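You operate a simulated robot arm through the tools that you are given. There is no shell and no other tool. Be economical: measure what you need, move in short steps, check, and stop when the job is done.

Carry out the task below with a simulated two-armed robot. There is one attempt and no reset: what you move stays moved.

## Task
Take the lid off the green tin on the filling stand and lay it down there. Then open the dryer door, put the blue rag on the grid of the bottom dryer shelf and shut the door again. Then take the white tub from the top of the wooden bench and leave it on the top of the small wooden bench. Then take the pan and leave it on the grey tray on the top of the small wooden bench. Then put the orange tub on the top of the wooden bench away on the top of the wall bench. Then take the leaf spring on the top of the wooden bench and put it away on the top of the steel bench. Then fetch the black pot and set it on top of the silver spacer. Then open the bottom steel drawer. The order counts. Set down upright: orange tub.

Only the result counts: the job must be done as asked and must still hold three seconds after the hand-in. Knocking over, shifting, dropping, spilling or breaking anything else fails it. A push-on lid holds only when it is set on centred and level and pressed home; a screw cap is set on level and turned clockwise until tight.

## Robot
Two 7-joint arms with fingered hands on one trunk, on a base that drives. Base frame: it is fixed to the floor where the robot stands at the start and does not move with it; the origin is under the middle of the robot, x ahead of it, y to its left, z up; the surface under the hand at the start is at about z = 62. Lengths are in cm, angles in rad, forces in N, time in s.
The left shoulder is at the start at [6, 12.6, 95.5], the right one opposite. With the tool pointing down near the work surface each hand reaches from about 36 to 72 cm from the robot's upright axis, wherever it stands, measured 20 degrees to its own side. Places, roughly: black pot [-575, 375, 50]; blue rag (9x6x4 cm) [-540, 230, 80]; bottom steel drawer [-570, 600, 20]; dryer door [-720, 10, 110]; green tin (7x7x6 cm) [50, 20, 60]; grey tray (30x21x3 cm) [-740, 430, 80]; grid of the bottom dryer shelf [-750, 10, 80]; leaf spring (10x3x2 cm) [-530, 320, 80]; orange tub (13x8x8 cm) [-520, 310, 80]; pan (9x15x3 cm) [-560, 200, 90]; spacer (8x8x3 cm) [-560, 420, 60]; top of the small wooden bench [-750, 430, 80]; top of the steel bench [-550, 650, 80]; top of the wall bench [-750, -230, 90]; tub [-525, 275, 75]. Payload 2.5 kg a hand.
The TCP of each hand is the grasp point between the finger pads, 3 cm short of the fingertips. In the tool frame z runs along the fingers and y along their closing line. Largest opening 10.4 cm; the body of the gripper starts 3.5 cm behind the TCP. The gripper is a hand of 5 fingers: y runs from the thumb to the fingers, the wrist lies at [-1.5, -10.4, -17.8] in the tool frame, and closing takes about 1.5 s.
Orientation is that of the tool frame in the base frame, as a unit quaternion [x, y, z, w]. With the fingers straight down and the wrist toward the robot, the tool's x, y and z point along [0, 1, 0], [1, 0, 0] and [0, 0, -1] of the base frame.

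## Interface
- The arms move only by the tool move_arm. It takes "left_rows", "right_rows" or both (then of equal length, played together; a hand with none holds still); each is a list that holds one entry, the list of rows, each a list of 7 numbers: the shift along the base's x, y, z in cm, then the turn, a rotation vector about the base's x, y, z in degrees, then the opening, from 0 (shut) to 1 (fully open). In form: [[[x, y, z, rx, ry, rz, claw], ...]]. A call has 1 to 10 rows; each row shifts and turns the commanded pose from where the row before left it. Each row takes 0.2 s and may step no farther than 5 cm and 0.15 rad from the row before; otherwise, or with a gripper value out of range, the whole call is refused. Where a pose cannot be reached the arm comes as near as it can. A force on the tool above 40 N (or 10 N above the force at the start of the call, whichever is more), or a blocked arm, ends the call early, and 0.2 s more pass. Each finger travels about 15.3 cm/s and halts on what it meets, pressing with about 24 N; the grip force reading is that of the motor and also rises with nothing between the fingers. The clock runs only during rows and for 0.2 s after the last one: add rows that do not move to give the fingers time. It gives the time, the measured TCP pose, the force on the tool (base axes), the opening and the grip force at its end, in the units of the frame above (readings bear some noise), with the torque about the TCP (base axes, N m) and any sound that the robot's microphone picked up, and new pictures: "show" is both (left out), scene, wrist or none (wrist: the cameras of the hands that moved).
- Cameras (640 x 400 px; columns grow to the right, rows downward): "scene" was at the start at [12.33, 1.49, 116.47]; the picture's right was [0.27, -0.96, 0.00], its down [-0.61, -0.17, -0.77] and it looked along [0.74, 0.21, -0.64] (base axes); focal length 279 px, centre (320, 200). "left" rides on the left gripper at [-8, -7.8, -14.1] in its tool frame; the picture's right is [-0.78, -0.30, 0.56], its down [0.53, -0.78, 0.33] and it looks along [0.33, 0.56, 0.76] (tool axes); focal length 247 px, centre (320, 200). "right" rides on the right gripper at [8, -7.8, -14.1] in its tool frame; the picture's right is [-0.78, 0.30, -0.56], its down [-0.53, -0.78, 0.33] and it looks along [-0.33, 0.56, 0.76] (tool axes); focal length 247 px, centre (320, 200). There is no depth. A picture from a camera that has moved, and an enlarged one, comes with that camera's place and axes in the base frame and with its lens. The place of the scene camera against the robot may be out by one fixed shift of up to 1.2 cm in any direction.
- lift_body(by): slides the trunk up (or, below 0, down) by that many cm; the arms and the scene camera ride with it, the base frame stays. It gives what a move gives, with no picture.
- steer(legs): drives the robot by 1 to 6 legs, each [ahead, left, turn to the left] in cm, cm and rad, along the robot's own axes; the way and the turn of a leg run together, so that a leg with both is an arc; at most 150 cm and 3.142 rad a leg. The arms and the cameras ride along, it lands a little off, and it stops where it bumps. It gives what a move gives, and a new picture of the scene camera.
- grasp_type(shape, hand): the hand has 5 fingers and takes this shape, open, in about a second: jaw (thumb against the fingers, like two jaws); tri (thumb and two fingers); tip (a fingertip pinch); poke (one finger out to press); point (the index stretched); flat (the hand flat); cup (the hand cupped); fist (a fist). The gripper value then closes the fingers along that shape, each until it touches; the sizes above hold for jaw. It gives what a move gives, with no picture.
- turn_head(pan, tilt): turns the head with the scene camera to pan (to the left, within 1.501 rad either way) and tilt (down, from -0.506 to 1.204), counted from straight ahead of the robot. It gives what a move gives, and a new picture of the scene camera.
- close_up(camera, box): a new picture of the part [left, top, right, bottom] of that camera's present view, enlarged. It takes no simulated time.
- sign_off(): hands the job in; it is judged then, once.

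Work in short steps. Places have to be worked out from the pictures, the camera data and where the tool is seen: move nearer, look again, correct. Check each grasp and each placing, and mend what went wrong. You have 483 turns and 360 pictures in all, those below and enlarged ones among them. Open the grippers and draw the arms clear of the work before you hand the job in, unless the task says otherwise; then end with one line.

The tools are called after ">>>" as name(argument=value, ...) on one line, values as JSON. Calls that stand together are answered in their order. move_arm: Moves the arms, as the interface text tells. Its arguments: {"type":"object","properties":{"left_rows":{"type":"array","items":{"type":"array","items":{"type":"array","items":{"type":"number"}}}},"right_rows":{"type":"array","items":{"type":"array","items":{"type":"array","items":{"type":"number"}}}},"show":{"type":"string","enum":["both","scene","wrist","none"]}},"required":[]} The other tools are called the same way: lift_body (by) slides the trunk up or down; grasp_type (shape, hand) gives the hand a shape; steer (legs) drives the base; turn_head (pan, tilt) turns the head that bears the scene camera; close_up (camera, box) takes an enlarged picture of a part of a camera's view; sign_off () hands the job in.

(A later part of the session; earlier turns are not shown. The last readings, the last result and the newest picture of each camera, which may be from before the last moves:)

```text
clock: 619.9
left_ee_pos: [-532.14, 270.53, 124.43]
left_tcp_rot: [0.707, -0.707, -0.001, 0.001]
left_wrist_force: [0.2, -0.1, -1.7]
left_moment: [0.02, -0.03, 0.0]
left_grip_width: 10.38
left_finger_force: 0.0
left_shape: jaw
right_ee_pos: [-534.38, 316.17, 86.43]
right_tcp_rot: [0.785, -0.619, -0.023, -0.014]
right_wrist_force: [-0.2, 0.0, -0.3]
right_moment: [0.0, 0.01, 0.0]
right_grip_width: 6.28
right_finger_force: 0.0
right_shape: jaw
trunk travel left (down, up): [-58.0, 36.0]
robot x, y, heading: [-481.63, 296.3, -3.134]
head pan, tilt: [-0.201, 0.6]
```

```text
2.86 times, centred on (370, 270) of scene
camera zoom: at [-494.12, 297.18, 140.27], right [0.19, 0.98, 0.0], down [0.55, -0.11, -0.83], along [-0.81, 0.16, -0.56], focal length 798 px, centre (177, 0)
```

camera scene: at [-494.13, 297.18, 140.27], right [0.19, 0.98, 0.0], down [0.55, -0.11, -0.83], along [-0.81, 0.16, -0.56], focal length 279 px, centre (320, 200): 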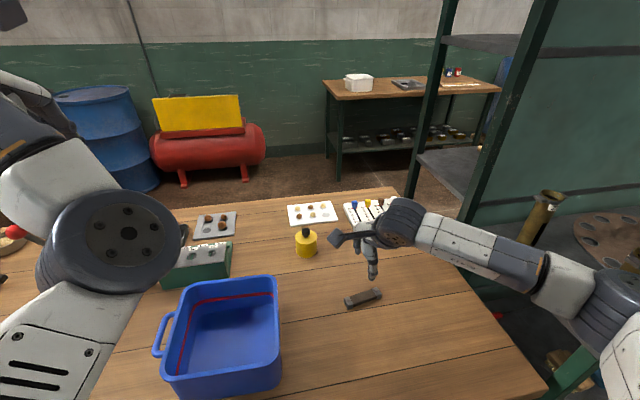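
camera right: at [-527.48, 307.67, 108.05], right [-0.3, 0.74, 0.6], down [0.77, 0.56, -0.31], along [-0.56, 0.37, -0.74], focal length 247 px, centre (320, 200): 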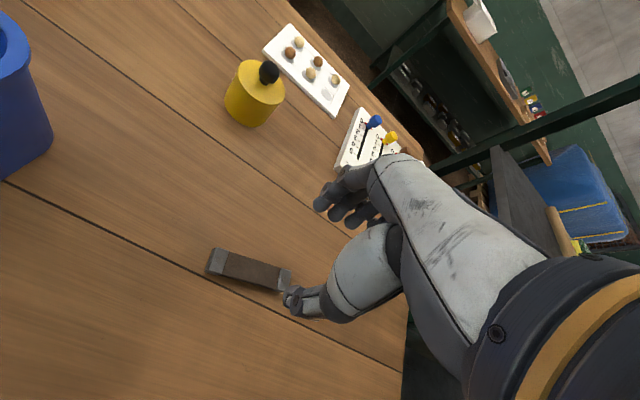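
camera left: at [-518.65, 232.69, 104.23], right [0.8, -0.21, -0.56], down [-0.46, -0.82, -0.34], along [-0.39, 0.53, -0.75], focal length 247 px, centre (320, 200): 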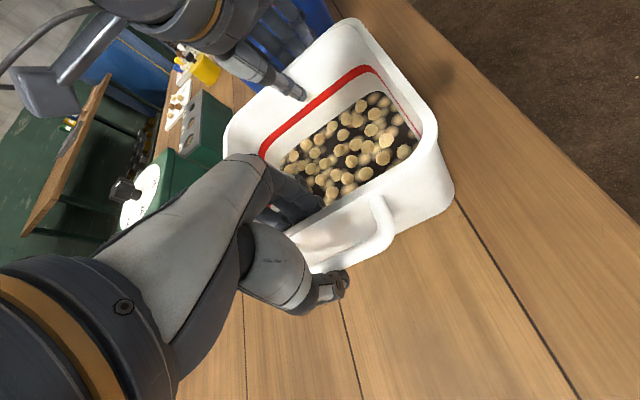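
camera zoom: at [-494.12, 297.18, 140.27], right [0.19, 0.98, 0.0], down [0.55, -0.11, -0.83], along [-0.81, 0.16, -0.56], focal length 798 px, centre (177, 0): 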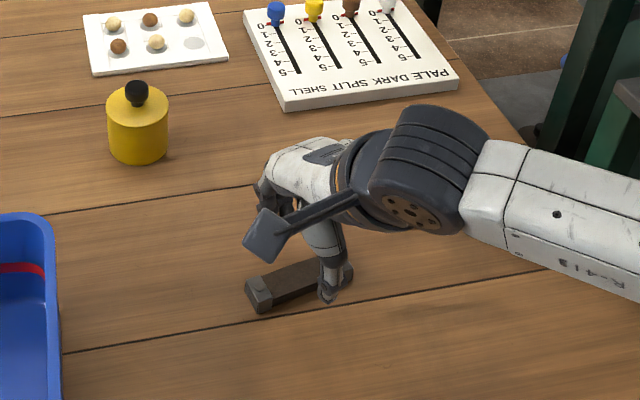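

Alignment is good. I descend the last bit and close.

>>> move_arm(right_rows=[[[0, 0, -1.2, 0, 0, 0, 0.6], [0, -0.3, -1.1, 0, 0, 0, 0.6], [0, 0, 0, 0, 0, 0, 0.4], [0, 0, 0, 0, 0, 0, 0.2], [0, 0, 0, 0, 0, 0, 0], [0, 0, 0, 0, 0, 0, 0], [0, 0, 0, 0, 0, 0, 0]]], show="none")

>>> close_up(camera="right", box=[160, 140, 440, 380])

```text
clock: 621.5
left_ee_pos: [-532.07, 270.64, 124.59]
left_tcp_rot: [-0.706, 0.708, 0.0, -0.001]
left_wrist_force: [0.3, 0.3, -1.0]
left_moment: [0.03, -0.01, 0.02]
left_grip_width: 10.39
left_finger_force: 0.2
left_shape: jaw
right_ee_pos: [-534.57, 315.88, 84.4]
right_tcp_rot: [0.785, -0.619, -0.024, -0.012]
right_wrist_force: [0.3, 0.4, 9.6]
right_moment: [-0.05, 0.12, -0.08]
right_grip_width: 1.41
right_finger_force: 23.3
right_shape: jaw
trunk travel left (down, up): [-58.0, 36.0]
robot x, y, heading: [-481.71, 296.31, -3.128]
head pan, tilt: [-0.201, 0.6]
```

```text
1.67 times, centred on (300, 260) of right
camera zoom: at [-524.95, 309.32, 98.05], right [-0.46, 0.66, 0.6], down [0.62, 0.72, -0.31], along [-0.63, 0.23, -0.74], focal length 412 px, centre (353, 100)
```

zoom: 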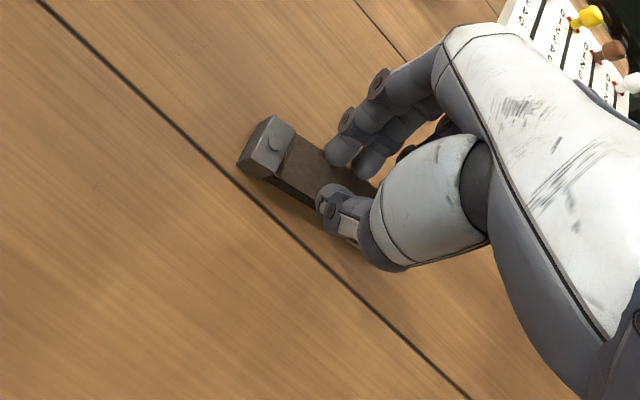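

Gripped. I lift it.

>>> move_arm(right_rows=[[[0, 0, 1, 0, 0, 0, 0], [0, 0, 3, 0, 0, 0, 0], [0, 0, 4, 0, 0, 0, 0], [0, 0, 4, 0, 0, 0, 0], [0, 0, 4, 0, 0, 0, 0], [0, 0, 3, 0, 0, 0, 0]]])

```text
clock: 622.9
left_ee_pos: [-532.16, 270.65, 124.66]
left_tcp_rot: [-0.706, 0.708, 0.001, 0.0]
left_wrist_force: [-0.9, 0.6, -0.1]
left_moment: [-0.03, -0.01, 0.02]
left_grip_width: 10.39
left_finger_force: 0.1
left_shape: jaw
right_ee_pos: [-534.36, 315.67, 103.45]
right_tcp_rot: [0.785, -0.618, -0.022, -0.015]
right_wrist_force: [0.0, 0.3, -1.4]
right_moment: [0.0, 0.0, 0.02]
right_grip_width: 1.29
right_finger_force: 24.8
right_shape: jaw
trunk travel left (down, up): [-58.0, 36.0]
robot x, y, heading: [-481.7, 296.29, -3.133]
head pan, tilt: [-0.201, 0.6]
camera scene: at [-494.12, 297.18, 140.27], right [0.19, 0.98, 0.0], down [0.55, -0.11, -0.83], along [-0.81, 0.16, -0.56], focal length 279 px, centre (320, 200)
camera right: at [-524.8, 309.2, 116.99], right [-0.46, 0.66, 0.6], down [0.63, 0.72, -0.31], along [-0.63, 0.23, -0.74], focal length 247 px, centre (320, 200)
```

scene: 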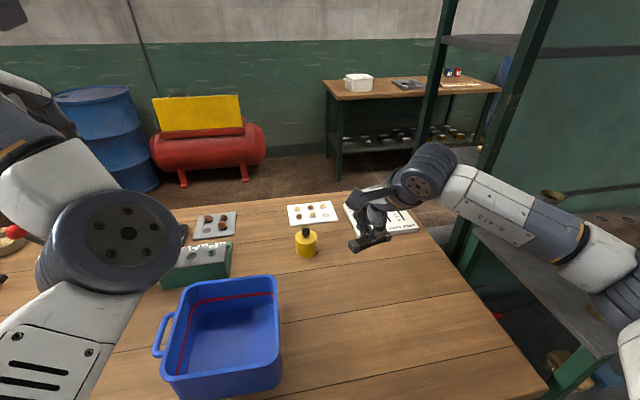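
right: 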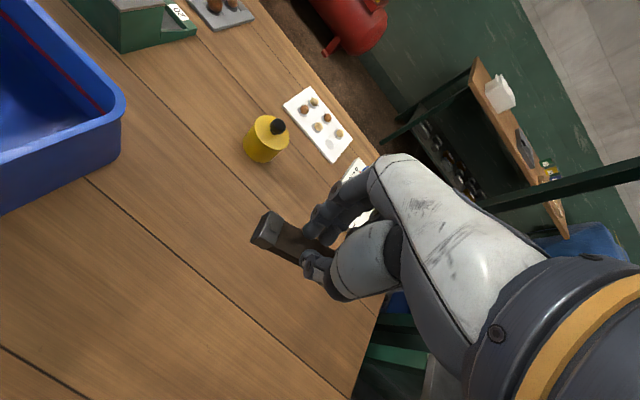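

Spring held. I back up, turn to +y and drive to the steel bench.

>>> steer(legs=[[-32, 0, 0], [0, 0, -1.57], [130, 0, 0], [110, 0, 0]])

>>> turn_head(pan=0.9, tilt=0.5)

```text
clock: 640.2
left_ee_pos: [-488.56, 587.16, 124.58]
left_tcp_rot: [-0.015, 1.0, 0.0, 0.0]
left_wrist_force: [0.7, -0.3, 0.1]
left_moment: [-0.02, 0.01, 0.0]
left_grip_width: 10.38
left_finger_force: 0.1
left_shape: jaw
right_ee_pos: [-443.7, 590.94, 103.4]
right_tcp_rot: [-0.133, 0.991, 0.006, 0.026]
right_wrist_force: [0.0, -0.5, -1.8]
right_moment: [0.03, 0.0, 0.03]
right_grip_width: 1.28
right_finger_force: 24.4
right_shape: jaw
trunk travel left (down, up): [-58.0, 36.0]
robot x, y, heading: [-461.64, 537.29, 1.618]
head pan, tilt: [-0.201, 0.6]
camera scene: at [-460.01, 549.38, 140.26], right [0.99, -0.16, 0.0], down [-0.09, -0.56, -0.82], along [0.13, 0.81, -0.57], focal length 279 px, centre (320, 200)
```

scene: 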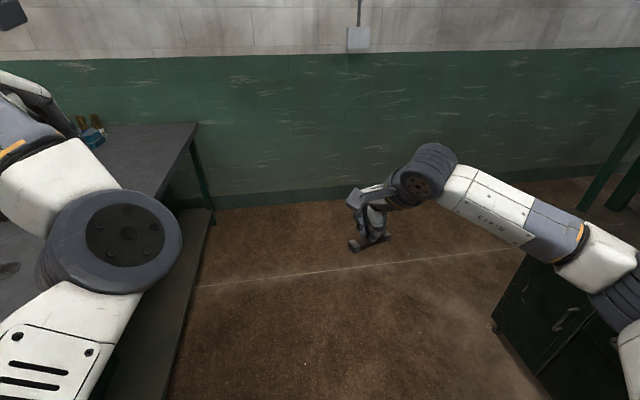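

```text
clock: 641.5
left_ee_pos: [-488.75, 587.14, 124.57]
left_tcp_rot: [-0.014, 1.0, -0.001, 0.0]
left_wrist_force: [0.1, -0.8, -0.6]
left_moment: [-0.01, 0.01, 0.0]
left_grip_width: 10.36
left_finger_force: 0.0
left_shape: jaw
right_ee_pos: [-443.66, 590.87, 103.33]
right_tcp_rot: [-0.133, 0.991, 0.006, 0.026]
right_wrist_force: [-0.1, 1.4, -0.8]
right_moment: [0.0, 0.01, -0.03]
right_grip_width: 1.28
right_finger_force: 23.9
right_shape: jaw
trunk travel left (down, up): [-58.0, 36.0]
robot x, y, heading: [-461.25, 537.45, 1.615]
head pan, tilt: [0.901, 0.499]
camera scene: at [-468.76, 545.99, 141.17], right [0.59, 0.81, 0.0], down [0.39, -0.28, -0.88], along [-0.71, 0.52, -0.48], focal length 279 px, centre (320, 200)
```

scene: 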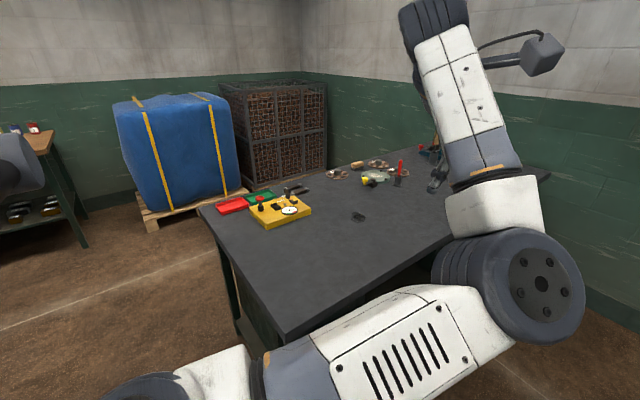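

The steel bench spans x −583…−509, y from 564; a clear area is near [-528, 590]. I move up, face the bench, and approach.

>>> steer(legs=[[32, 0, 0], [0, 0, 1.525]])

>>> turn_head(pan=-0.2, tilt=0.6)

```text
clock: 647.4
left_ee_pos: [-513.7, 544.56, 124.52]
left_tcp_rot: [-0.7, 0.714, 0.001, 0.0]
left_wrist_force: [0.1, -0.3, 0.6]
left_moment: [0.03, 0.01, 0.01]
left_grip_width: 10.4
left_finger_force: 0.0
left_shape: jaw
right_ee_pos: [-515.23, 589.81, 103.28]
right_tcp_rot: [0.779, -0.626, -0.023, -0.014]
right_wrist_force: [0.2, -0.4, -1.0]
right_moment: [0.0, -0.01, -0.01]
right_grip_width: 1.25
right_finger_force: 24.4
right_shape: jaw
trunk travel left (down, up): [-58.0, 36.0]
robot x, y, heading: [-462.36, 569.5, 3.136]
head pan, tilt: [0.901, 0.499]
camera scene: at [-472.32, 561.53, 141.18], right [-0.78, 0.63, 0.0], down [0.3, 0.37, -0.88], along [-0.55, -0.68, -0.48], focal length 279 px, centre (320, 200)
```

scene: 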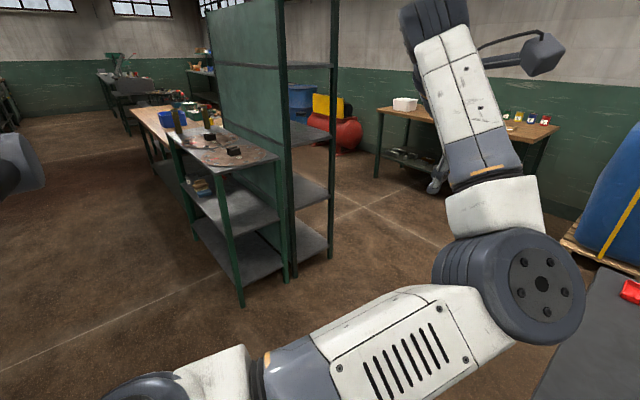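

```text
clock: 648.7
left_ee_pos: [-513.78, 544.6, 124.67]
left_tcp_rot: [-0.7, 0.715, 0.001, 0.0]
left_wrist_force: [0.8, -0.6, 0.6]
left_moment: [0.0, 0.01, 0.03]
left_grip_width: 10.38
left_finger_force: 0.1
left_shape: jaw
right_ee_pos: [-515.23, 589.72, 103.34]
right_tcp_rot: [0.779, -0.627, -0.023, -0.015]
right_wrist_force: [0.3, 0.4, -1.7]
right_moment: [0.0, 0.02, -0.01]
right_grip_width: 1.24
right_finger_force: 24.1
right_shape: jaw
trunk travel left (down, up): [-58.0, 36.0]
robot x, y, heading: [-462.76, 569.22, 3.134]
head pan, tilt: [-0.201, 0.6]
camera scene: at [-475.25, 570.44, 140.27], right [0.21, 0.98, 0.0], down [0.55, -0.12, -0.83], along [-0.81, 0.17, -0.56], focal length 279 px, centre (320, 200)
```

scene: 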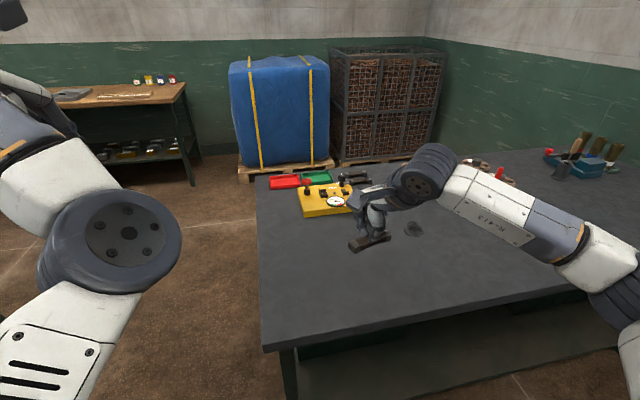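

I go 14 cm ahead and lower the spring to the bench.

>>> steer(legs=[[14, 0, 0]])

>>> move_arm(right_rows=[[[0, 0, -4, 0, 0, 0, 0], [0, 0, -4, 0, 0, 0, 0], [0, 0, -4, 0, 0, 0, 0], [0, 0, -3, 0, 0, 0, 0], [0, 0, -1, 0, 0, 0, 0], [0, 0, 0, 0, 0, 0, 0]]])

```text
clock: 650.0
left_ee_pos: [-527.33, 544.48, 124.6]
left_tcp_rot: [-0.702, 0.712, 0.0, 0.0]
left_wrist_force: [0.2, -0.4, 0.1]
left_moment: [0.0, -0.01, -0.01]
left_grip_width: 10.37
left_finger_force: 0.0
left_shape: jaw
right_ee_pos: [-528.89, 589.6, 103.3]
right_tcp_rot: [0.78, -0.625, -0.023, -0.015]
right_wrist_force: [0.2, 0.5, -1.3]
right_moment: [-0.02, 0.0, -0.03]
right_grip_width: 1.28
right_finger_force: 24.0
right_shape: jaw
trunk travel left (down, up): [-58.0, 36.0]
robot x, y, heading: [-476.3, 569.72, 3.138]
head pan, tilt: [-0.201, 0.6]
camera scene: at [-488.98, 570.49, 140.26], right [0.2, 0.98, 0.0], down [0.55, -0.12, -0.82], along [-0.81, 0.17, -0.57], focal length 279 px, centre (320, 200)
```

scene: 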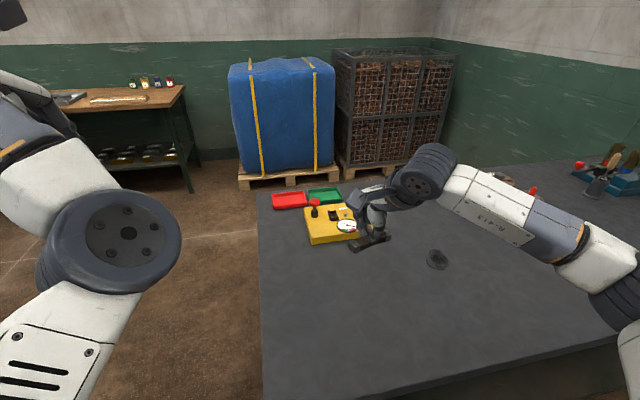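

```text
clock: 651.4
left_ee_pos: [-527.3, 544.56, 124.67]
left_tcp_rot: [-0.702, 0.712, 0.001, -0.001]
left_wrist_force: [-0.5, 0.3, 1.0]
left_moment: [0.02, -0.02, -0.04]
left_grip_width: 10.39
left_finger_force: 0.1
left_shape: jaw
right_ee_pos: [-528.85, 589.85, 87.18]
right_tcp_rot: [0.781, -0.624, -0.023, -0.015]
right_wrist_force: [0.0, 0.4, -2.5]
right_moment: [-0.05, -0.02, -0.04]
right_grip_width: 1.25
right_finger_force: 24.2
right_shape: jaw
trunk travel left (down, up): [-58.0, 36.0]
robot x, y, heading: [-476.0, 569.48, 3.138]
head pan, tilt: [-0.201, 0.6]
camera scene: at [-488.9, 570.49, 140.27], right [0.2, 0.98, 0.0], down [0.55, -0.12, -0.82], along [-0.81, 0.17, -0.57], focal length 279 px, centre (320, 200)
camera right: at [-519.37, 583.06, 100.87], right [-0.45, 0.66, 0.6], down [0.64, 0.71, -0.31], along [-0.63, 0.24, -0.74], focal length 247 px, centre (320, 200)
```

scene: 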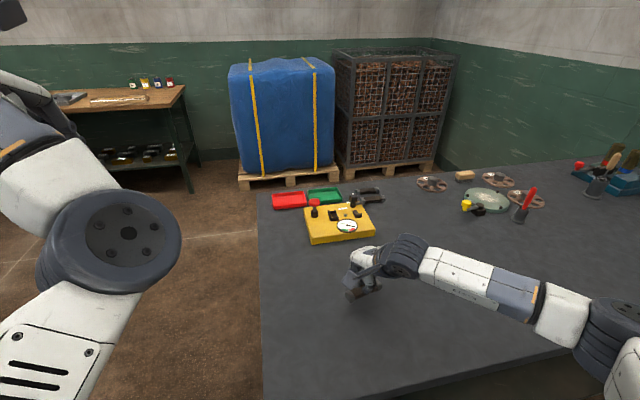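
right: 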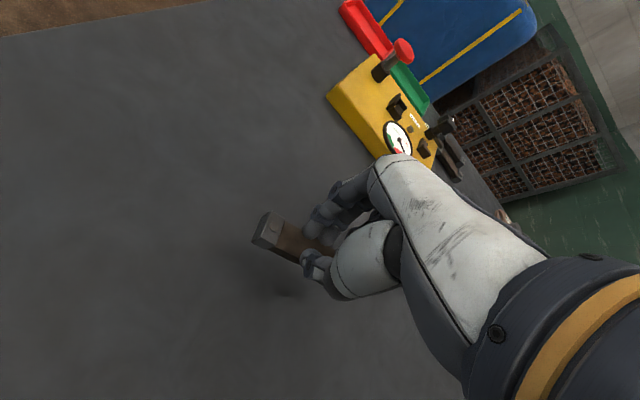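

Just above the bench; I lower gently to contact and release.

>>> move_arm(right_rows=[[[0, 0, -0.8, 0, 0, 0, 0], [0, 0, -0.6, 0, 0, 0, 0], [0, 0, -0.5, 0, 0, 0, 0], [0, 0, -0.4, 0, 0, 0, 0], [0, 0, -0.3, 0, 0, 0, 0], [0, 0, 0, 0, 0, 0, 0]]], show="none")

```text
clock: 652.8
left_ee_pos: [-527.26, 544.46, 124.51]
left_tcp_rot: [-0.702, 0.713, 0.001, -0.001]
left_wrist_force: [0.4, -0.8, -0.5]
left_moment: [0.02, -0.01, 0.02]
left_grip_width: 10.4
left_finger_force: 0.0
left_shape: jaw
right_ee_pos: [-529.01, 589.69, 84.7]
right_tcp_rot: [0.781, -0.624, -0.023, -0.014]
right_wrist_force: [1.0, 0.1, -0.8]
right_moment: [0.03, 0.03, -0.05]
right_grip_width: 1.27
right_finger_force: 24.0
right_shape: jaw
trunk travel left (down, up): [-58.0, 36.0]
robot x, y, heading: [-476.57, 569.3, 3.134]
head pan, tilt: [-0.201, 0.6]
```

>>> move_arm(right_rows=[[[0, 0, -0.4, 0, 0, 0, 0], [0, 0, -0.4, 0, 0, 0, 0], [0, 0, -0.4, 0, 0, 0, 0], [0, 0, -0.4, 0, 0, 0, 0], [0, 0, -0.3, 0, 0, 0, 0], [0, 0, 0, 0, 0, 0, 0]]], show="wrist")

```text
clock: 653.7
left_ee_pos: [-527.15, 544.55, 124.57]
left_tcp_rot: [-0.7, 0.714, 0.001, -0.001]
left_wrist_force: [-0.5, 0.5, 0.1]
left_moment: [0.01, -0.01, 0.02]
left_grip_width: 10.37
left_finger_force: 0.1
left_shape: jaw
right_ee_pos: [-529.5, 589.61, 84.56]
right_tcp_rot: [0.781, -0.624, -0.029, -0.004]
right_wrist_force: [4.5, 0.0, 14.2]
right_moment: [0.1, -0.15, -0.01]
right_grip_width: 1.26
right_finger_force: 24.5
right_shape: jaw
trunk travel left (down, up): [-58.0, 36.0]
robot x, y, heading: [-476.5, 569.48, 3.139]
head pan, tilt: [-0.201, 0.6]
stopped in row 4 (right hand): the force on the tool passed its limit at 43 N (the readings are from after the stop); the commanded pose is now the measured one
camera right: at [-519.69, 582.92, 97.92], right [-0.43, 0.67, 0.6], down [0.63, 0.71, -0.33], along [-0.65, 0.24, -0.73], focal length 247 px, centre (320, 200)
```

right: 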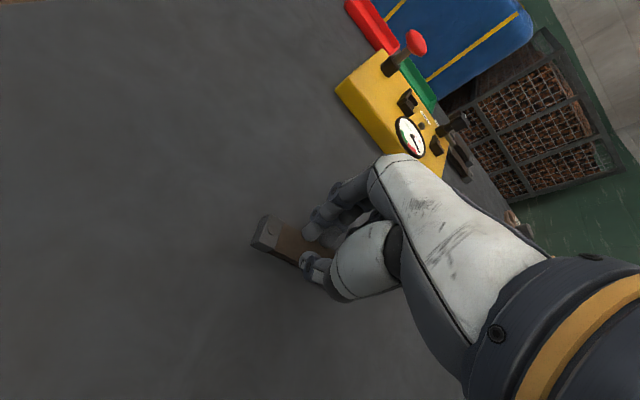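

Contact. I open gently and rise.

>>> move_arm(right_rows=[[[0, 0, 0.2, 0, 0, 0, 0.2], [0, 0, 0, 0, 0, 0, 0.4], [0, 0, 0, 0, 0, 0, 0.6], [0, 0, 0, 0, 0, 0, 0.6], [0, 0, 1, 0, 0, 0, 0.6], [0, 0, 3, 0, 0, 0, 0.6], [0, 0, 4, 0, 0, 0, 0.6], [0, 0, 4, 0, 0, 0, 0.6], [0, 0, 4, 0, 0, 0, 0.6]]], show="wrist")

```text
clock: 655.7
left_ee_pos: [-527.16, 544.63, 124.61]
left_tcp_rot: [-0.702, 0.712, 0.001, -0.001]
left_wrist_force: [-0.3, 0.5, 0.3]
left_moment: [0.0, 0.0, 0.03]
left_grip_width: 10.38
left_finger_force: 0.1
left_shape: jaw
right_ee_pos: [-529.05, 589.7, 100.42]
right_tcp_rot: [0.78, -0.625, -0.028, -0.008]
right_wrist_force: [-0.2, -0.1, 0.5]
right_moment: [0.02, 0.02, -0.02]
right_grip_width: 6.21
right_finger_force: 0.0
right_shape: jaw
trunk travel left (down, up): [-58.0, 36.0]
robot x, y, heading: [-476.24, 569.7, 3.138]
head pan, tilt: [-0.201, 0.6]
camera right: at [-519.29, 582.94, 113.84], right [-0.44, 0.67, 0.6], down [0.63, 0.71, -0.32], along [-0.64, 0.24, -0.73], focal length 247 px, centre (320, 200)
```

right: 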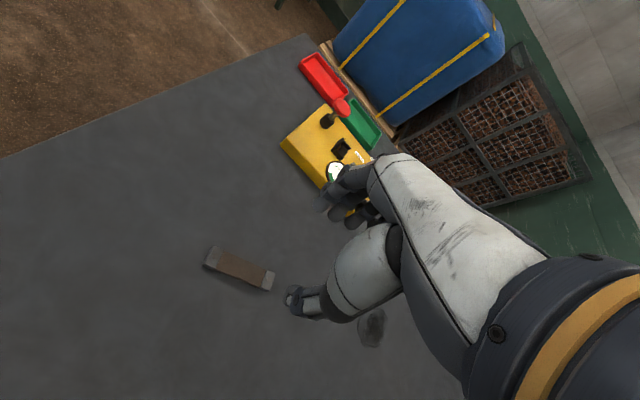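

The spring is placed. Next the black pot: I drive round to the rack's open side (the −x aisle) and look at its shelves.

>>> steer(legs=[[-25, 0, 0], [0, 51, 0], [100, 0, 0], [98, 0, 0], [0, 0, 1.57], [115, 0, 0]])

>>> turn_head(pan=1.2, tilt=0.6)

```text
clock: 679.0
left_ee_pos: [-645.02, 358.96, 124.75]
left_tcp_rot: [0.998, -0.065, 0.0, 0.0]
left_wrist_force: [-0.9, -0.2, 0.3]
left_moment: [0.04, 0.0, -0.05]
left_grip_width: 10.36
left_finger_force: 0.0
left_shape: jaw
right_ee_pos: [-690.03, 362.26, 100.41]
right_tcp_rot: [0.998, 0.054, -0.026, 0.012]
right_wrist_force: [0.0, -0.1, 1.4]
right_moment: [-0.01, -0.02, 0.03]
right_grip_width: 6.22
right_finger_force: 0.0
right_shape: jaw
trunk travel left (down, up): [-58.0, 36.0]
robot x, y, heading: [-664.2, 412.1, -1.689]
head pan, tilt: [-0.201, 0.6]
camera scene: at [-667.15, 399.18, 140.27], right [-0.95, 0.31, 0.0], down [0.18, 0.54, -0.82], along [-0.26, -0.78, -0.57], focal length 279 px, centre (320, 200)
```

scene: 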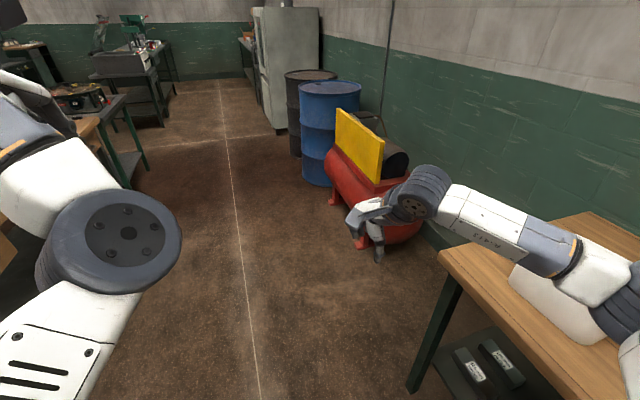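

```text
clock: 680.6
left_ee_pos: [-645.02, 359.03, 124.67]
left_tcp_rot: [0.998, -0.064, 0.0, 0.001]
left_wrist_force: [-0.3, 0.7, 1.3]
left_moment: [0.02, 0.0, 0.03]
left_grip_width: 10.4
left_finger_force: 0.1
left_shape: jaw
right_ee_pos: [-689.87, 362.27, 100.31]
right_tcp_rot: [0.998, 0.053, -0.026, 0.013]
right_wrist_force: [0.2, -0.3, -0.4]
right_moment: [-0.01, -0.02, 0.02]
right_grip_width: 6.22
right_finger_force: 0.1
right_shape: jaw
trunk travel left (down, up): [-58.0, 36.0]
robot x, y, heading: [-664.33, 412.54, -1.686]
head pan, tilt: [1.201, 0.6]
camera scene: at [-656.57, 403.44, 140.27], right [-0.47, -0.88, 0.0], down [-0.5, 0.27, -0.83], along [0.73, -0.39, -0.56], focal length 279 px, centre (320, 200)
```

scene: 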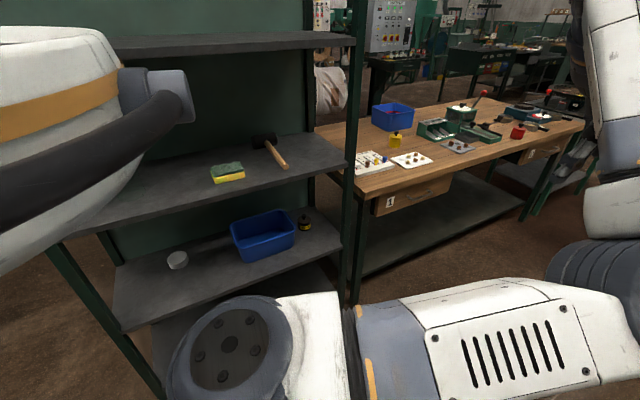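

The lower rack shelf holds a small black pot (near [-562, 361]), a blue box, and the silver spacer (near [-558, 417]). I turn to face the rack and zoom in.

>>> steer(legs=[[0, 0, 1.686]])

>>> turn_head(pan=0, tilt=0.7)

>>> close_up(camera="scene", box=[200, 100, 500, 290])

```text
clock: 685.1
left_ee_pos: [-614.41, 439.76, 124.71]
left_tcp_rot: [0.696, 0.718, 0.001, 0.001]
left_wrist_force: [1.1, 0.4, 0.4]
left_moment: [-0.01, 0.0, 0.0]
left_grip_width: 10.41
left_finger_force: 0.0
left_shape: jaw
right_ee_pos: [-610.43, 394.83, 100.25]
right_tcp_rot: [0.605, 0.795, -0.007, 0.028]
right_wrist_force: [0.5, 0.5, -0.4]
right_moment: [0.01, -0.02, -0.04]
right_grip_width: 6.2
right_finger_force: 0.0
right_shape: jaw
trunk travel left (down, up): [-58.0, 36.0]
robot x, y, heading: [-663.89, 412.36, 0.044]
head pan, tilt: [1.201, 0.6]
camera scene: at [-657.07, 420.11, 140.27], right [0.95, -0.32, 0.0], down [-0.18, -0.54, -0.83], along [0.27, 0.78, -0.56], focal length 279 px, centre (320, 200)
```

scene: 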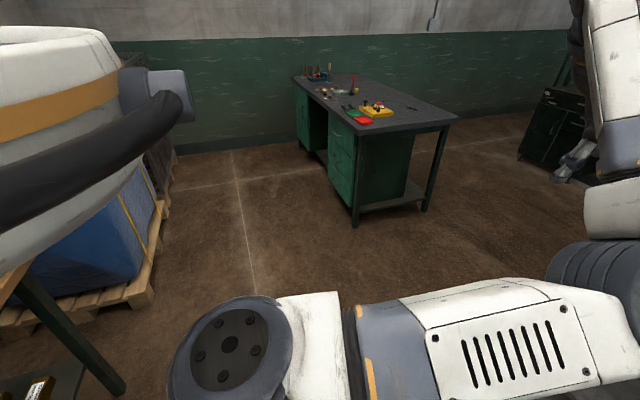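

```text
clock: 686.5
left_ee_pos: [-614.39, 439.74, 124.64]
left_tcp_rot: [0.696, 0.718, 0.001, 0.0]
left_wrist_force: [0.0, -0.2, 0.3]
left_moment: [-0.02, 0.03, 0.02]
left_grip_width: 10.38
left_finger_force: 0.0
left_shape: jaw
right_ee_pos: [-610.42, 394.75, 100.42]
right_tcp_rot: [0.606, 0.795, -0.007, 0.028]
right_wrist_force: [-0.2, 0.2, -0.1]
right_moment: [0.01, 0.0, 0.0]
right_grip_width: 6.22
right_finger_force: 0.1
right_shape: jaw
trunk travel left (down, up): [-58.0, 36.0]
robot x, y, heading: [-664.16, 412.27, 0.043]
head pan, tilt: [0.0, 0.7]
camera scene: at [-651.42, 412.1, 139.41], right [0.04, -1.0, 0.0], down [-0.64, -0.03, -0.77], along [0.76, 0.03, -0.64], focal length 279 px, centre (320, 200)
```

scene: 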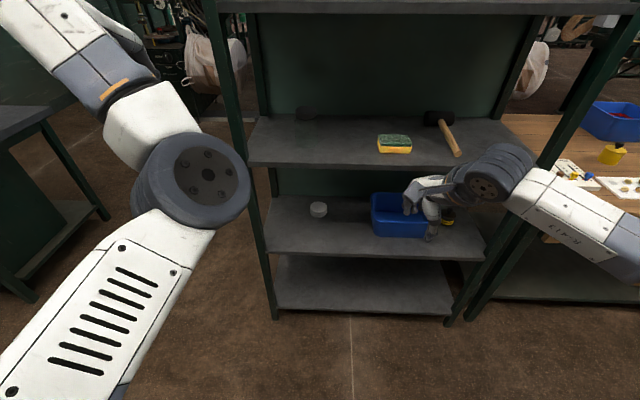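

```text
2.11 times, centred on (350, 195) of scene
camera zoom: at [-651.42, 412.1, 139.41], right [0.04, -1.0, 0.0], down [-0.64, -0.03, -0.77], along [0.76, 0.03, -0.64], focal length 588 px, centre (257, 210)
```

zoom: 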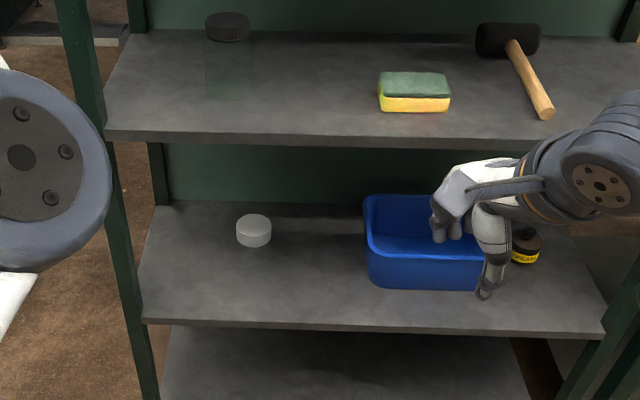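

Shelf surfaces: lower at z≈50, next at ≈91, so there's ample height. I turn the right hand to point forward with horizontal closing (120° about [1,−1,−1]) after correcting its yaw.

>>> move_arm(right_rows=[[[0, 0, 0, 0, 0, -7.7, 1], [0, 0, 0, 0, 0, -7.7, 1], [0, 0, 0, 4.62, -4.62, -4.62, 1], [0, 0, 0, 4.62, -4.62, -4.62, 1], [0, 0, 0, 4.62, -4.62, -4.62, 1], [0, 0, 0, 4.62, -4.62, -4.62, 1], [0, 0, 0, 4.62, -4.62, -4.62, 1], [0, 0, 0, 4.62, -4.62, -4.62, 1], [0, 0, 0, 4.62, -4.62, -4.62, 1], [0, 0, 0, 4.62, -4.62, -4.62, 1]]], show="none")

>>> move_arm(right_rows=[[[0, 0, 0, 4.62, -4.62, -4.62, 1], [0, 0, 0, 4.62, -4.62, -4.62, 1], [0, 0, 0, 4.62, -4.62, -4.62, 1], [0, 0, 0, 4.62, -4.62, -4.62, 1], [0, 0, 0, 4.62, -4.62, -4.62, 1], [0, 0, 0, 4.62, -4.62, -4.62, 1], [0, 0, 0, 4.62, -4.62, -4.62, 1], [0, 0, 0, 0, 0, 0, 1]]], show="scene")

```text
clock: 688.7
left_ee_pos: [-614.43, 439.78, 124.55]
left_tcp_rot: [0.696, 0.718, 0.001, 0.0]
left_wrist_force: [1.1, -0.4, 0.4]
left_moment: [0.02, 0.02, -0.02]
left_grip_width: 10.41
left_finger_force: 0.1
left_shape: jaw
right_ee_pos: [-610.28, 394.83, 100.44]
right_tcp_rot: [0.811, 0.521, 0.265, 0.023]
right_wrist_force: [-0.3, -0.4, -0.5]
right_moment: [0.04, -0.01, -0.01]
right_grip_width: 10.41
right_finger_force: 0.0
right_shape: jaw
right hand out of reach, approached as far as the arm can: row 8, 9, 10
trunk travel left (down, up): [-58.0, 36.0]
robot x, y, heading: [-664.08, 412.52, 0.042]
head pan, tilt: [0.0, 0.7]
```

```text
clock: 690.5
left_ee_pos: [-614.38, 439.79, 124.65]
left_tcp_rot: [0.696, 0.718, 0.001, 0.0]
left_wrist_force: [0.8, -0.8, -0.2]
left_moment: [0.0, 0.0, 0.01]
left_grip_width: 10.37
left_finger_force: 0.0
left_shape: jaw
right_ee_pos: [-610.4, 394.76, 100.4]
right_tcp_rot: [0.811, 0.521, 0.264, 0.023]
right_wrist_force: [0.0, 0.2, -0.1]
right_moment: [-0.01, -0.02, -0.03]
right_grip_width: 10.37
right_finger_force: 0.0
right_shape: jaw
right hand out of reach, approached as far as the arm can: row 1, 2, 3, 4, 5, 6, 7
trunk travel left (down, up): [-58.0, 36.0]
robot x, y, heading: [-664.35, 412.17, 0.041]
head pan, tilt: [0.0, 0.7]
camera scene: at [-651.42, 412.1, 139.41], right [0.04, -1.0, 0.0], down [-0.64, -0.03, -0.76], along [0.76, 0.03, -0.64], focal length 279 px, centre (320, 200)
```

scene: 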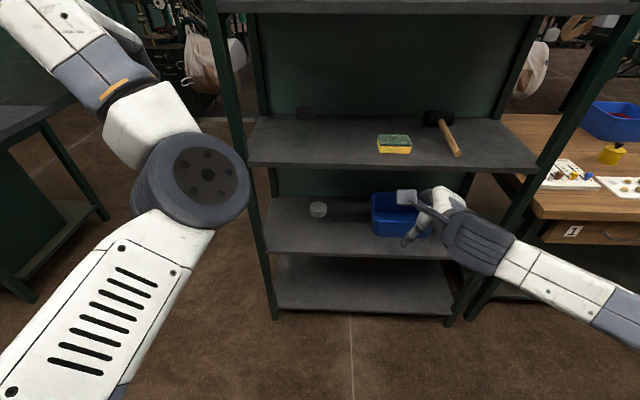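

Probably the wrist is too close to the body in this pose. I move the hand forward and see whether the commanded orientation is attained.

>>> move_arm(right_rows=[[[3, -1, -2, 0, 0, 0, 1], [3, -1, -2, 0, 0, 0, 1], [3, -1, -2, 0, 0, 0, 1], [3, -1, -2, 0, 0, 0, 1], [0, 0, 0, 0, 0, 0, 1]]], show="scene")

```text
clock: 691.7
left_ee_pos: [-614.43, 439.65, 124.63]
left_tcp_rot: [0.696, 0.718, 0.001, 0.001]
left_wrist_force: [-0.2, -0.1, 0.1]
left_moment: [0.0, 0.02, 0.0]
left_grip_width: 10.37
left_finger_force: 0.1
left_shape: jaw
right_ee_pos: [-598.45, 390.69, 92.38]
right_tcp_rot: [0.811, 0.521, 0.265, 0.022]
right_wrist_force: [-1.0, -0.1, 0.7]
right_moment: [0.03, 0.02, 0.04]
right_grip_width: 10.38
right_finger_force: 0.1
right_shape: jaw
trunk travel left (down, up): [-58.0, 36.0]
robot x, y, heading: [-664.22, 412.25, 0.04]
head pan, tilt: [0.0, 0.7]
camera scene: at [-651.44, 412.09, 139.41], right [0.04, -1.0, 0.0], down [-0.64, -0.03, -0.77], along [0.76, 0.03, -0.64], focal length 279 px, centre (320, 200)
```

scene: 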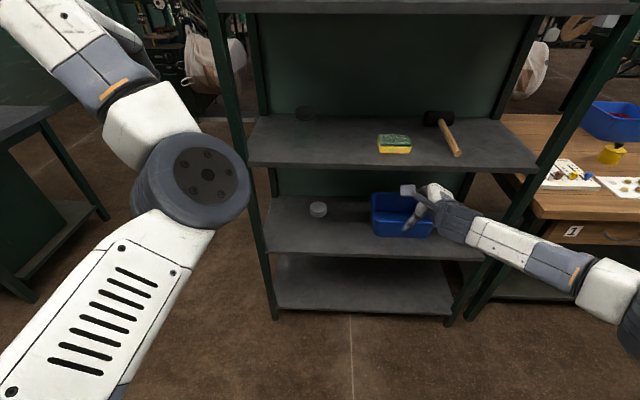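

I back the base 28 cm to gain room, then rotate further while extending the arm forward.

>>> steer(legs=[[-28, 0, -0.042]])

>>> move_arm(right_rows=[[[1.5, 0, -1, 4.62, -4.62, -4.62, 1], [1.5, 0, -1, 4.62, -4.62, -4.62, 1], [1.5, 0, -1, 4.62, -4.62, -4.62, 1], [1.5, 0, -1, 4.62, -4.62, -4.62, 1], [1.5, 0, -1, 4.62, -4.62, -4.62, 1], [1.5, 0, -1, 4.62, -4.62, -4.62, 1], [1.5, 0, -1, 4.62, -4.62, -4.62, 1], [1.5, 0, -1, 4.62, -4.62, -4.62, 1], [1.5, 0, -1, 4.62, -4.62, -4.62, 1]]], show="scene")

```text
clock: 693.7
left_ee_pos: [-640.6, 436.91, 124.61]
left_tcp_rot: [0.713, 0.701, 0.001, 0.001]
left_wrist_force: [0.4, 0.8, 0.5]
left_moment: [-0.01, -0.03, 0.02]
left_grip_width: 10.37
left_finger_force: 0.0
left_shape: jaw
right_ee_pos: [-627.03, 387.1, 92.35]
right_tcp_rot: [0.823, 0.502, 0.264, 0.028]
right_wrist_force: [-0.3, -1.1, -0.4]
right_moment: [0.01, -0.03, 0.02]
right_grip_width: 10.4
right_finger_force: 0.1
right_shape: jaw
trunk travel left (down, up): [-58.0, 36.0]
robot x, y, heading: [-691.32, 411.74, -0.008]
head pan, tilt: [0.0, 0.7]
camera scene: at [-678.95, 410.98, 139.41], right [0.0, -1.0, 0.0], down [-0.64, 0.0, -0.77], along [0.77, 0.0, -0.64], focal length 279 px, centre (320, 200)
```

scene: 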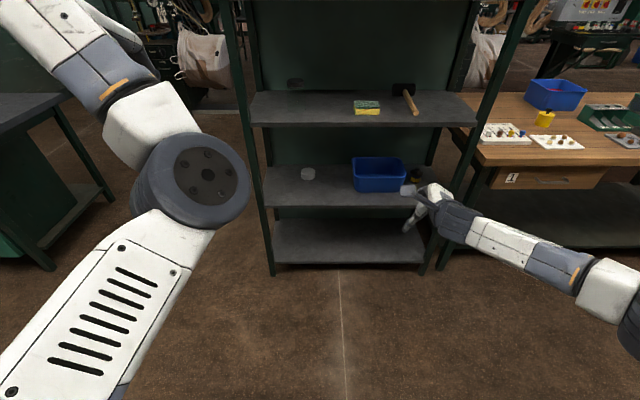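

```text
clock: 695.7
left_ee_pos: [-640.64, 436.9, 124.51]
left_tcp_rot: [0.712, 0.702, 0.0, 0.001]
left_wrist_force: [0.3, 1.1, 0.3]
left_moment: [0.0, 0.0, 0.01]
left_grip_width: 10.4
left_finger_force: 0.0
left_shape: jaw
right_ee_pos: [-626.34, 382.81, 92.75]
right_tcp_rot: [0.823, 0.472, 0.317, 0.012]
right_wrist_force: [-0.1, -0.5, 0.2]
right_moment: [-0.01, -0.01, 0.01]
right_grip_width: 10.37
right_finger_force: 0.1
right_shape: jaw
right hand out of reach, approached as far as the arm can: row 1, 2, 3, 4, 5, 6, 7, 8, 9
trunk travel left (down, up): [-58.0, 36.0]
robot x, y, heading: [-691.32, 411.99, -0.004]
head pan, tilt: [0.0, 0.7]
camera scene: at [-678.9, 410.98, 139.41], right [0.0, -1.0, 0.0], down [-0.64, 0.0, -0.76], along [0.76, 0.0, -0.64], focal length 279 px, centre (320, 200)
```

scene: 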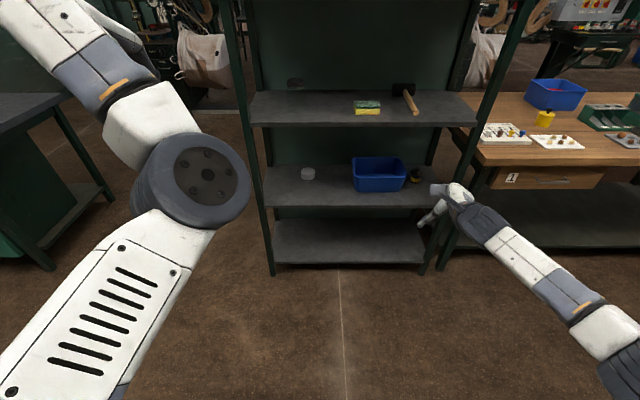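

The arm is near its reach limit because the trunk is high. I lower the trunk by 35 cm and retry with the hand nearer.

>>> move_arm(right_rows=[[[-2, 0.5, 3, 0, 0, 0, 1], [-2, 0.5, 3, 0, 0, 0, 1], [-2, 0.5, 4, 0, 0, 0, 1], [-2, 0.5, 4, 0, 0, 0, 1], [0, 0, 4, 0, 0, 0, 1]]], show="none")

>>> lift_body(by=-35)

>>> move_arm(right_rows=[[[1, 0, 0, 4.62, -4.62, -4.62, 1], [1, 0, 0, 4.62, -4.62, -4.62, 1], [1, 0, 0, 4.62, -4.62, -4.62, 1], [1, 0, 0, 4.62, -4.62, -4.62, 1], [1, 0, 0, 4.62, -4.62, -4.62, 1], [1, 0, 0, 4.62, -4.62, -4.62, 1], [0, 0, 0, 4.62, -4.62, -4.62, 1], [0, 0, 0, 4.62, -4.62, -4.62, 1], [0, 0, 0, 4.62, -4.62, -4.62, 1]]], show="scene")

```text
clock: 696.9
left_ee_pos: [-640.58, 436.95, 124.58]
left_tcp_rot: [0.712, 0.702, 0.0, 0.001]
left_wrist_force: [0.4, -0.4, -0.4]
left_moment: [0.0, 0.02, -0.02]
left_grip_width: 10.35
left_finger_force: 0.2
left_shape: jaw
right_ee_pos: [-634.03, 384.66, 110.53]
right_tcp_rot: [0.823, 0.473, 0.316, 0.011]
right_wrist_force: [-0.5, 0.1, -1.0]
right_moment: [-0.02, 0.0, -0.01]
right_grip_width: 10.38
right_finger_force: 0.0
right_shape: jaw
trunk travel left (down, up): [-58.0, 36.0]
robot x, y, heading: [-691.62, 411.83, -0.002]
head pan, tilt: [0.0, 0.7]
```

```text
clock: 700.3
left_ee_pos: [-640.49, 436.9, 89.63]
left_tcp_rot: [0.713, 0.702, 0.0, 0.0]
left_wrist_force: [0.1, 0.3, -0.1]
left_moment: [-0.01, -0.03, -0.01]
left_grip_width: 10.39
left_finger_force: 0.0
left_shape: jaw
right_ee_pos: [-634.07, 384.56, 75.52]
right_tcp_rot: [0.822, 0.473, 0.316, 0.013]
right_wrist_force: [0.3, -0.6, -1.1]
right_moment: [-0.02, 0.01, 0.0]
right_grip_width: 10.38
right_finger_force: 0.1
right_shape: jaw
trunk travel left (down, up): [-23.0, 71.0]
robot x, y, heading: [-691.36, 412.05, -0.006]
head pan, tilt: [0.0, 0.7]
```

```text
clock: 702.3
left_ee_pos: [-640.61, 437.03, 89.65]
left_tcp_rot: [0.712, 0.702, 0.0, 0.0]
left_wrist_force: [-0.5, -0.8, -0.6]
left_moment: [-0.01, 0.0, 0.02]
left_grip_width: 10.37
left_finger_force: 0.1
left_shape: jaw
right_ee_pos: [-631.48, 384.61, 75.55]
right_tcp_rot: [0.827, 0.35, 0.44, 0.009]
right_wrist_force: [-0.3, -0.1, 0.4]
right_moment: [0.0, 0.02, 0.01]
right_grip_width: 10.39
right_finger_force: 0.0
right_shape: jaw
right hand out of reach, approached as far as the arm can: row 3, 4, 5, 6, 7, 8, 9
trunk travel left (down, up): [-23.0, 71.0]
robot x, y, heading: [-691.39, 412.0, -0.005]
head pan, tilt: [0.0, 0.7]
camera scene: at [-678.89, 410.98, 104.41], right [0.0, -1.0, 0.0], down [-0.64, 0.0, -0.76], along [0.76, 0.0, -0.64], focal length 279 px, centre (320, 200)
```

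scene: 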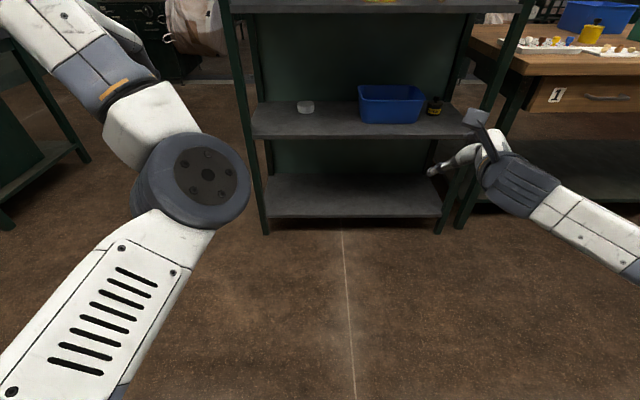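

That is a wrist limit again. With 39 cm between shelves a top-down grasp is feasible instead. I zoom on pot and spacer from here.

>>> close_up(camera="scene", box=[280, 70, 460, 150])

```text
3.56 times, centred on (370, 110) of scene
camera zoom: at [-678.89, 410.98, 104.41], right [0.0, -1.0, 0.0], down [-0.64, 0.0, -0.76], along [0.76, 0.0, -0.64], focal length 993 px, centre (142, 520)
```

zoom: 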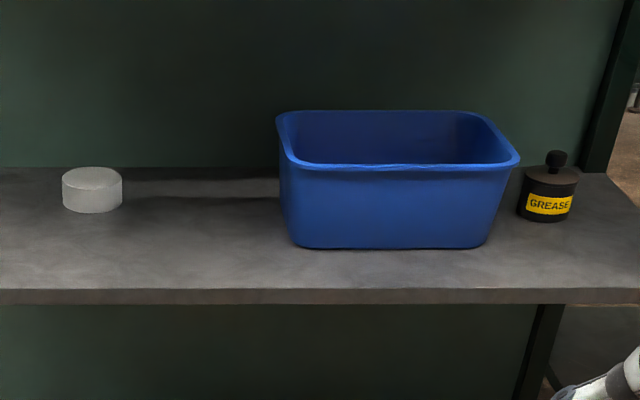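

The pot ("GREASE", ⌀≈7.6 cm, with a knob) sits at ≈[-553, 357]; I'll take it top-down with the left hand. First I fold the right arm back and up.

>>> move_arm(right_rows=[[[-2, 0.5, 3, -4.62, 4.62, 4.62, 1], [-2, 0.5, 3, -4.62, 4.62, 4.62, 1], [-2, 0.5, 3, -4.62, 4.62, 4.62, 1], [-2, 0.5, 3, -4.62, 4.62, 4.62, 1], [-2, 0.5, 3, -4.62, 4.62, 4.62, 1], [-2, 0.5, 3, -4.62, 4.62, 4.62, 1], [-2, 0.5, 3, -4.62, 4.62, 4.62, 1], [-1, 0, 3, 0, 0, 0, 1]]], left_rows=[[[0, 0, 0, 0, 0, 0, 1], [0, 0, 0, 0, 0, 0, 1], [0, 0, 0, 0, 0, 0, 1], [0, 0, 0, 0, 0, 0, 1], [0, 0, 0, 0, 0, 0, 1], [0, 0, 0, 0, 0, 0, 1], [0, 0, 0, 0, 0, 0, 1], [0, 0, 0, 0, 0, 0, 1]]], show="scene")

```text
clock: 704.1
left_ee_pos: [-640.66, 436.98, 89.63]
left_tcp_rot: [0.712, 0.702, 0.001, -0.001]
left_wrist_force: [0.1, 1.4, 0.5]
left_moment: [0.0, -0.01, -0.01]
left_grip_width: 10.37
left_finger_force: 0.1
left_shape: jaw
right_ee_pos: [-646.29, 388.17, 99.66]
right_tcp_rot: [0.751, 0.656, 0.072, 0.018]
right_wrist_force: [-0.2, -0.2, -0.9]
right_moment: [0.01, -0.02, 0.03]
right_grip_width: 10.37
right_finger_force: 0.0
right_shape: jaw
trunk travel left (down, up): [-23.0, 71.0]
robot x, y, heading: [-691.97, 412.05, -0.0]
head pan, tilt: [0.0, 0.7]
camera scene: at [-678.89, 410.98, 104.4], right [0.0, -1.0, 0.0], down [-0.64, 0.0, -0.76], along [0.76, 0.0, -0.64], focal length 279 px, centre (320, 200)
```

scene: 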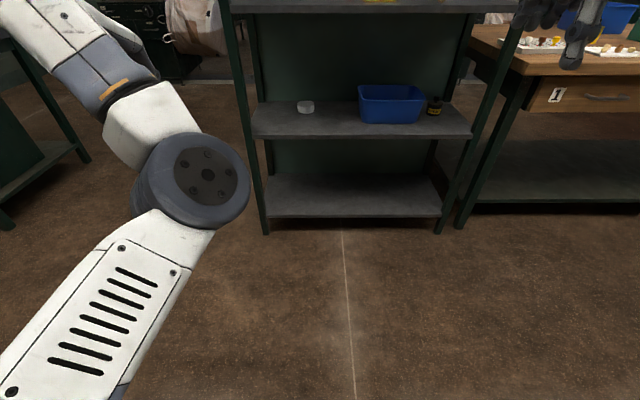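

Now I raise the right hand further, move ahead, and shift right to y≈343.

>>> move_arm(right_rows=[[[-1, 0, 4, 0, 0, 0, 1], [-1, 0, 4, 0, 0, 0, 1], [-1, 0, 4, 0, 0, 0, 1]]], show="none")

>>> steer(legs=[[28, 0, 0], [0, -67, 0]])

>>> lift_body(by=-8)

>>> turn_head(pan=0.1, tilt=0.5)

```text
clock: 704.9
left_ee_pos: [-640.73, 436.91, 89.69]
left_tcp_rot: [0.712, 0.702, 0.0, 0.0]
left_wrist_force: [0.2, 0.3, -0.8]
left_moment: [-0.01, 0.02, -0.02]
left_grip_width: 10.38
left_finger_force: 0.0
left_shape: jaw
right_ee_pos: [-649.38, 388.27, 111.41]
right_tcp_rot: [0.751, 0.656, 0.073, 0.019]
right_wrist_force: [-0.2, -0.6, 0.5]
right_moment: [0.03, 0.03, 0.02]
right_grip_width: 10.37
right_finger_force: 0.1
right_shape: jaw
trunk travel left (down, up): [-23.0, 71.0]
robot x, y, heading: [-691.69, 412.15, -0.002]
head pan, tilt: [0.0, 0.7]
```

```text
clock: 710.1
left_ee_pos: [-613.43, 369.83, 89.72]
left_tcp_rot: [0.717, 0.697, 0.0, 0.0]
left_wrist_force: [0.0, 0.3, -0.1]
left_moment: [0.0, -0.03, 0.03]
left_grip_width: 10.36
left_finger_force: 0.1
left_shape: jaw
right_ee_pos: [-622.81, 321.27, 111.46]
right_tcp_rot: [0.756, 0.65, 0.072, 0.019]
right_wrist_force: [0.4, -0.4, -1.1]
right_moment: [0.0, 0.02, 0.0]
right_grip_width: 10.36
right_finger_force: 0.0
right_shape: jaw
trunk travel left (down, up): [-23.0, 71.0]
robot x, y, heading: [-664.6, 345.26, -0.022]
head pan, tilt: [0.0, 0.7]
camera scene: at [-652.0, 344.35, 104.41], right [-0.02, -1.0, 0.0], down [-0.64, 0.01, -0.76], along [0.76, -0.01, -0.64], focal length 279 px, centre (320, 200)
```

scene: 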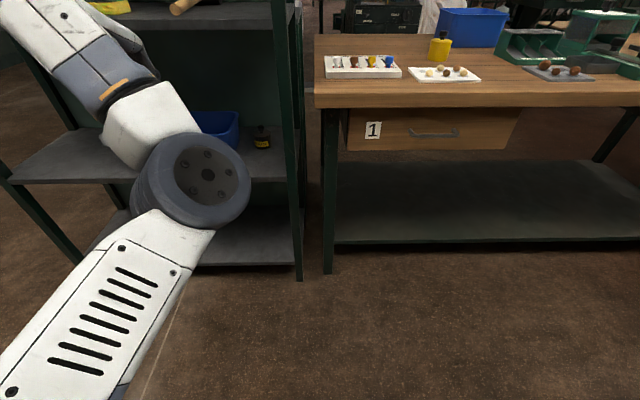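

```text
clock: 711.3
left_ee_pos: [-613.41, 369.79, 81.69]
left_tcp_rot: [0.717, 0.697, 0.0, 0.0]
left_wrist_force: [0.3, 0.0, -0.9]
left_moment: [0.0, 0.02, 0.0]
left_grip_width: 10.39
left_finger_force: 0.0
left_shape: jaw
right_ee_pos: [-622.75, 321.2, 103.58]
right_tcp_rot: [0.756, 0.65, 0.072, 0.019]
right_wrist_force: [0.0, -0.6, 0.6]
right_moment: [0.02, -0.03, 0.01]
right_grip_width: 10.4
right_finger_force: 0.1
right_shape: jaw
trunk travel left (down, up): [-15.0, 79.0]
robot x, y, heading: [-664.59, 345.6, -0.017]
head pan, tilt: [0.0, 0.7]
```

```text
clock: 712.0
left_ee_pos: [-613.52, 369.71, 81.7]
left_tcp_rot: [0.717, 0.697, 0.0, 0.0]
left_wrist_force: [0.4, 0.4, 0.3]
left_moment: [0.02, 0.01, -0.02]
left_grip_width: 10.39
left_finger_force: 0.2
left_shape: jaw
right_ee_pos: [-622.83, 321.24, 103.46]
right_tcp_rot: [0.756, 0.65, 0.072, 0.018]
right_wrist_force: [0.5, 0.0, 0.7]
right_moment: [0.03, 0.0, 0.04]
right_grip_width: 10.39
right_finger_force: 0.1
right_shape: jaw
trunk travel left (down, up): [-15.0, 79.0]
robot x, y, heading: [-664.34, 345.64, -0.016]
head pan, tilt: [0.099, 0.499]
camera scene: at [-651.43, 345.24, 98.17], right [0.08, -1.0, 0.0], down [-0.48, -0.04, -0.88], along [0.87, 0.07, -0.48], focal length 279 px, centre (320, 200)
```

scene: 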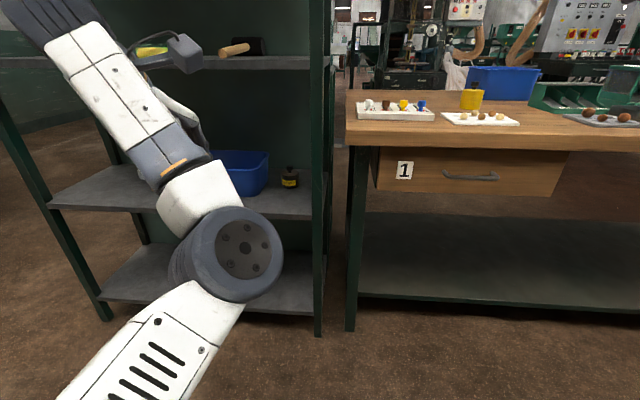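

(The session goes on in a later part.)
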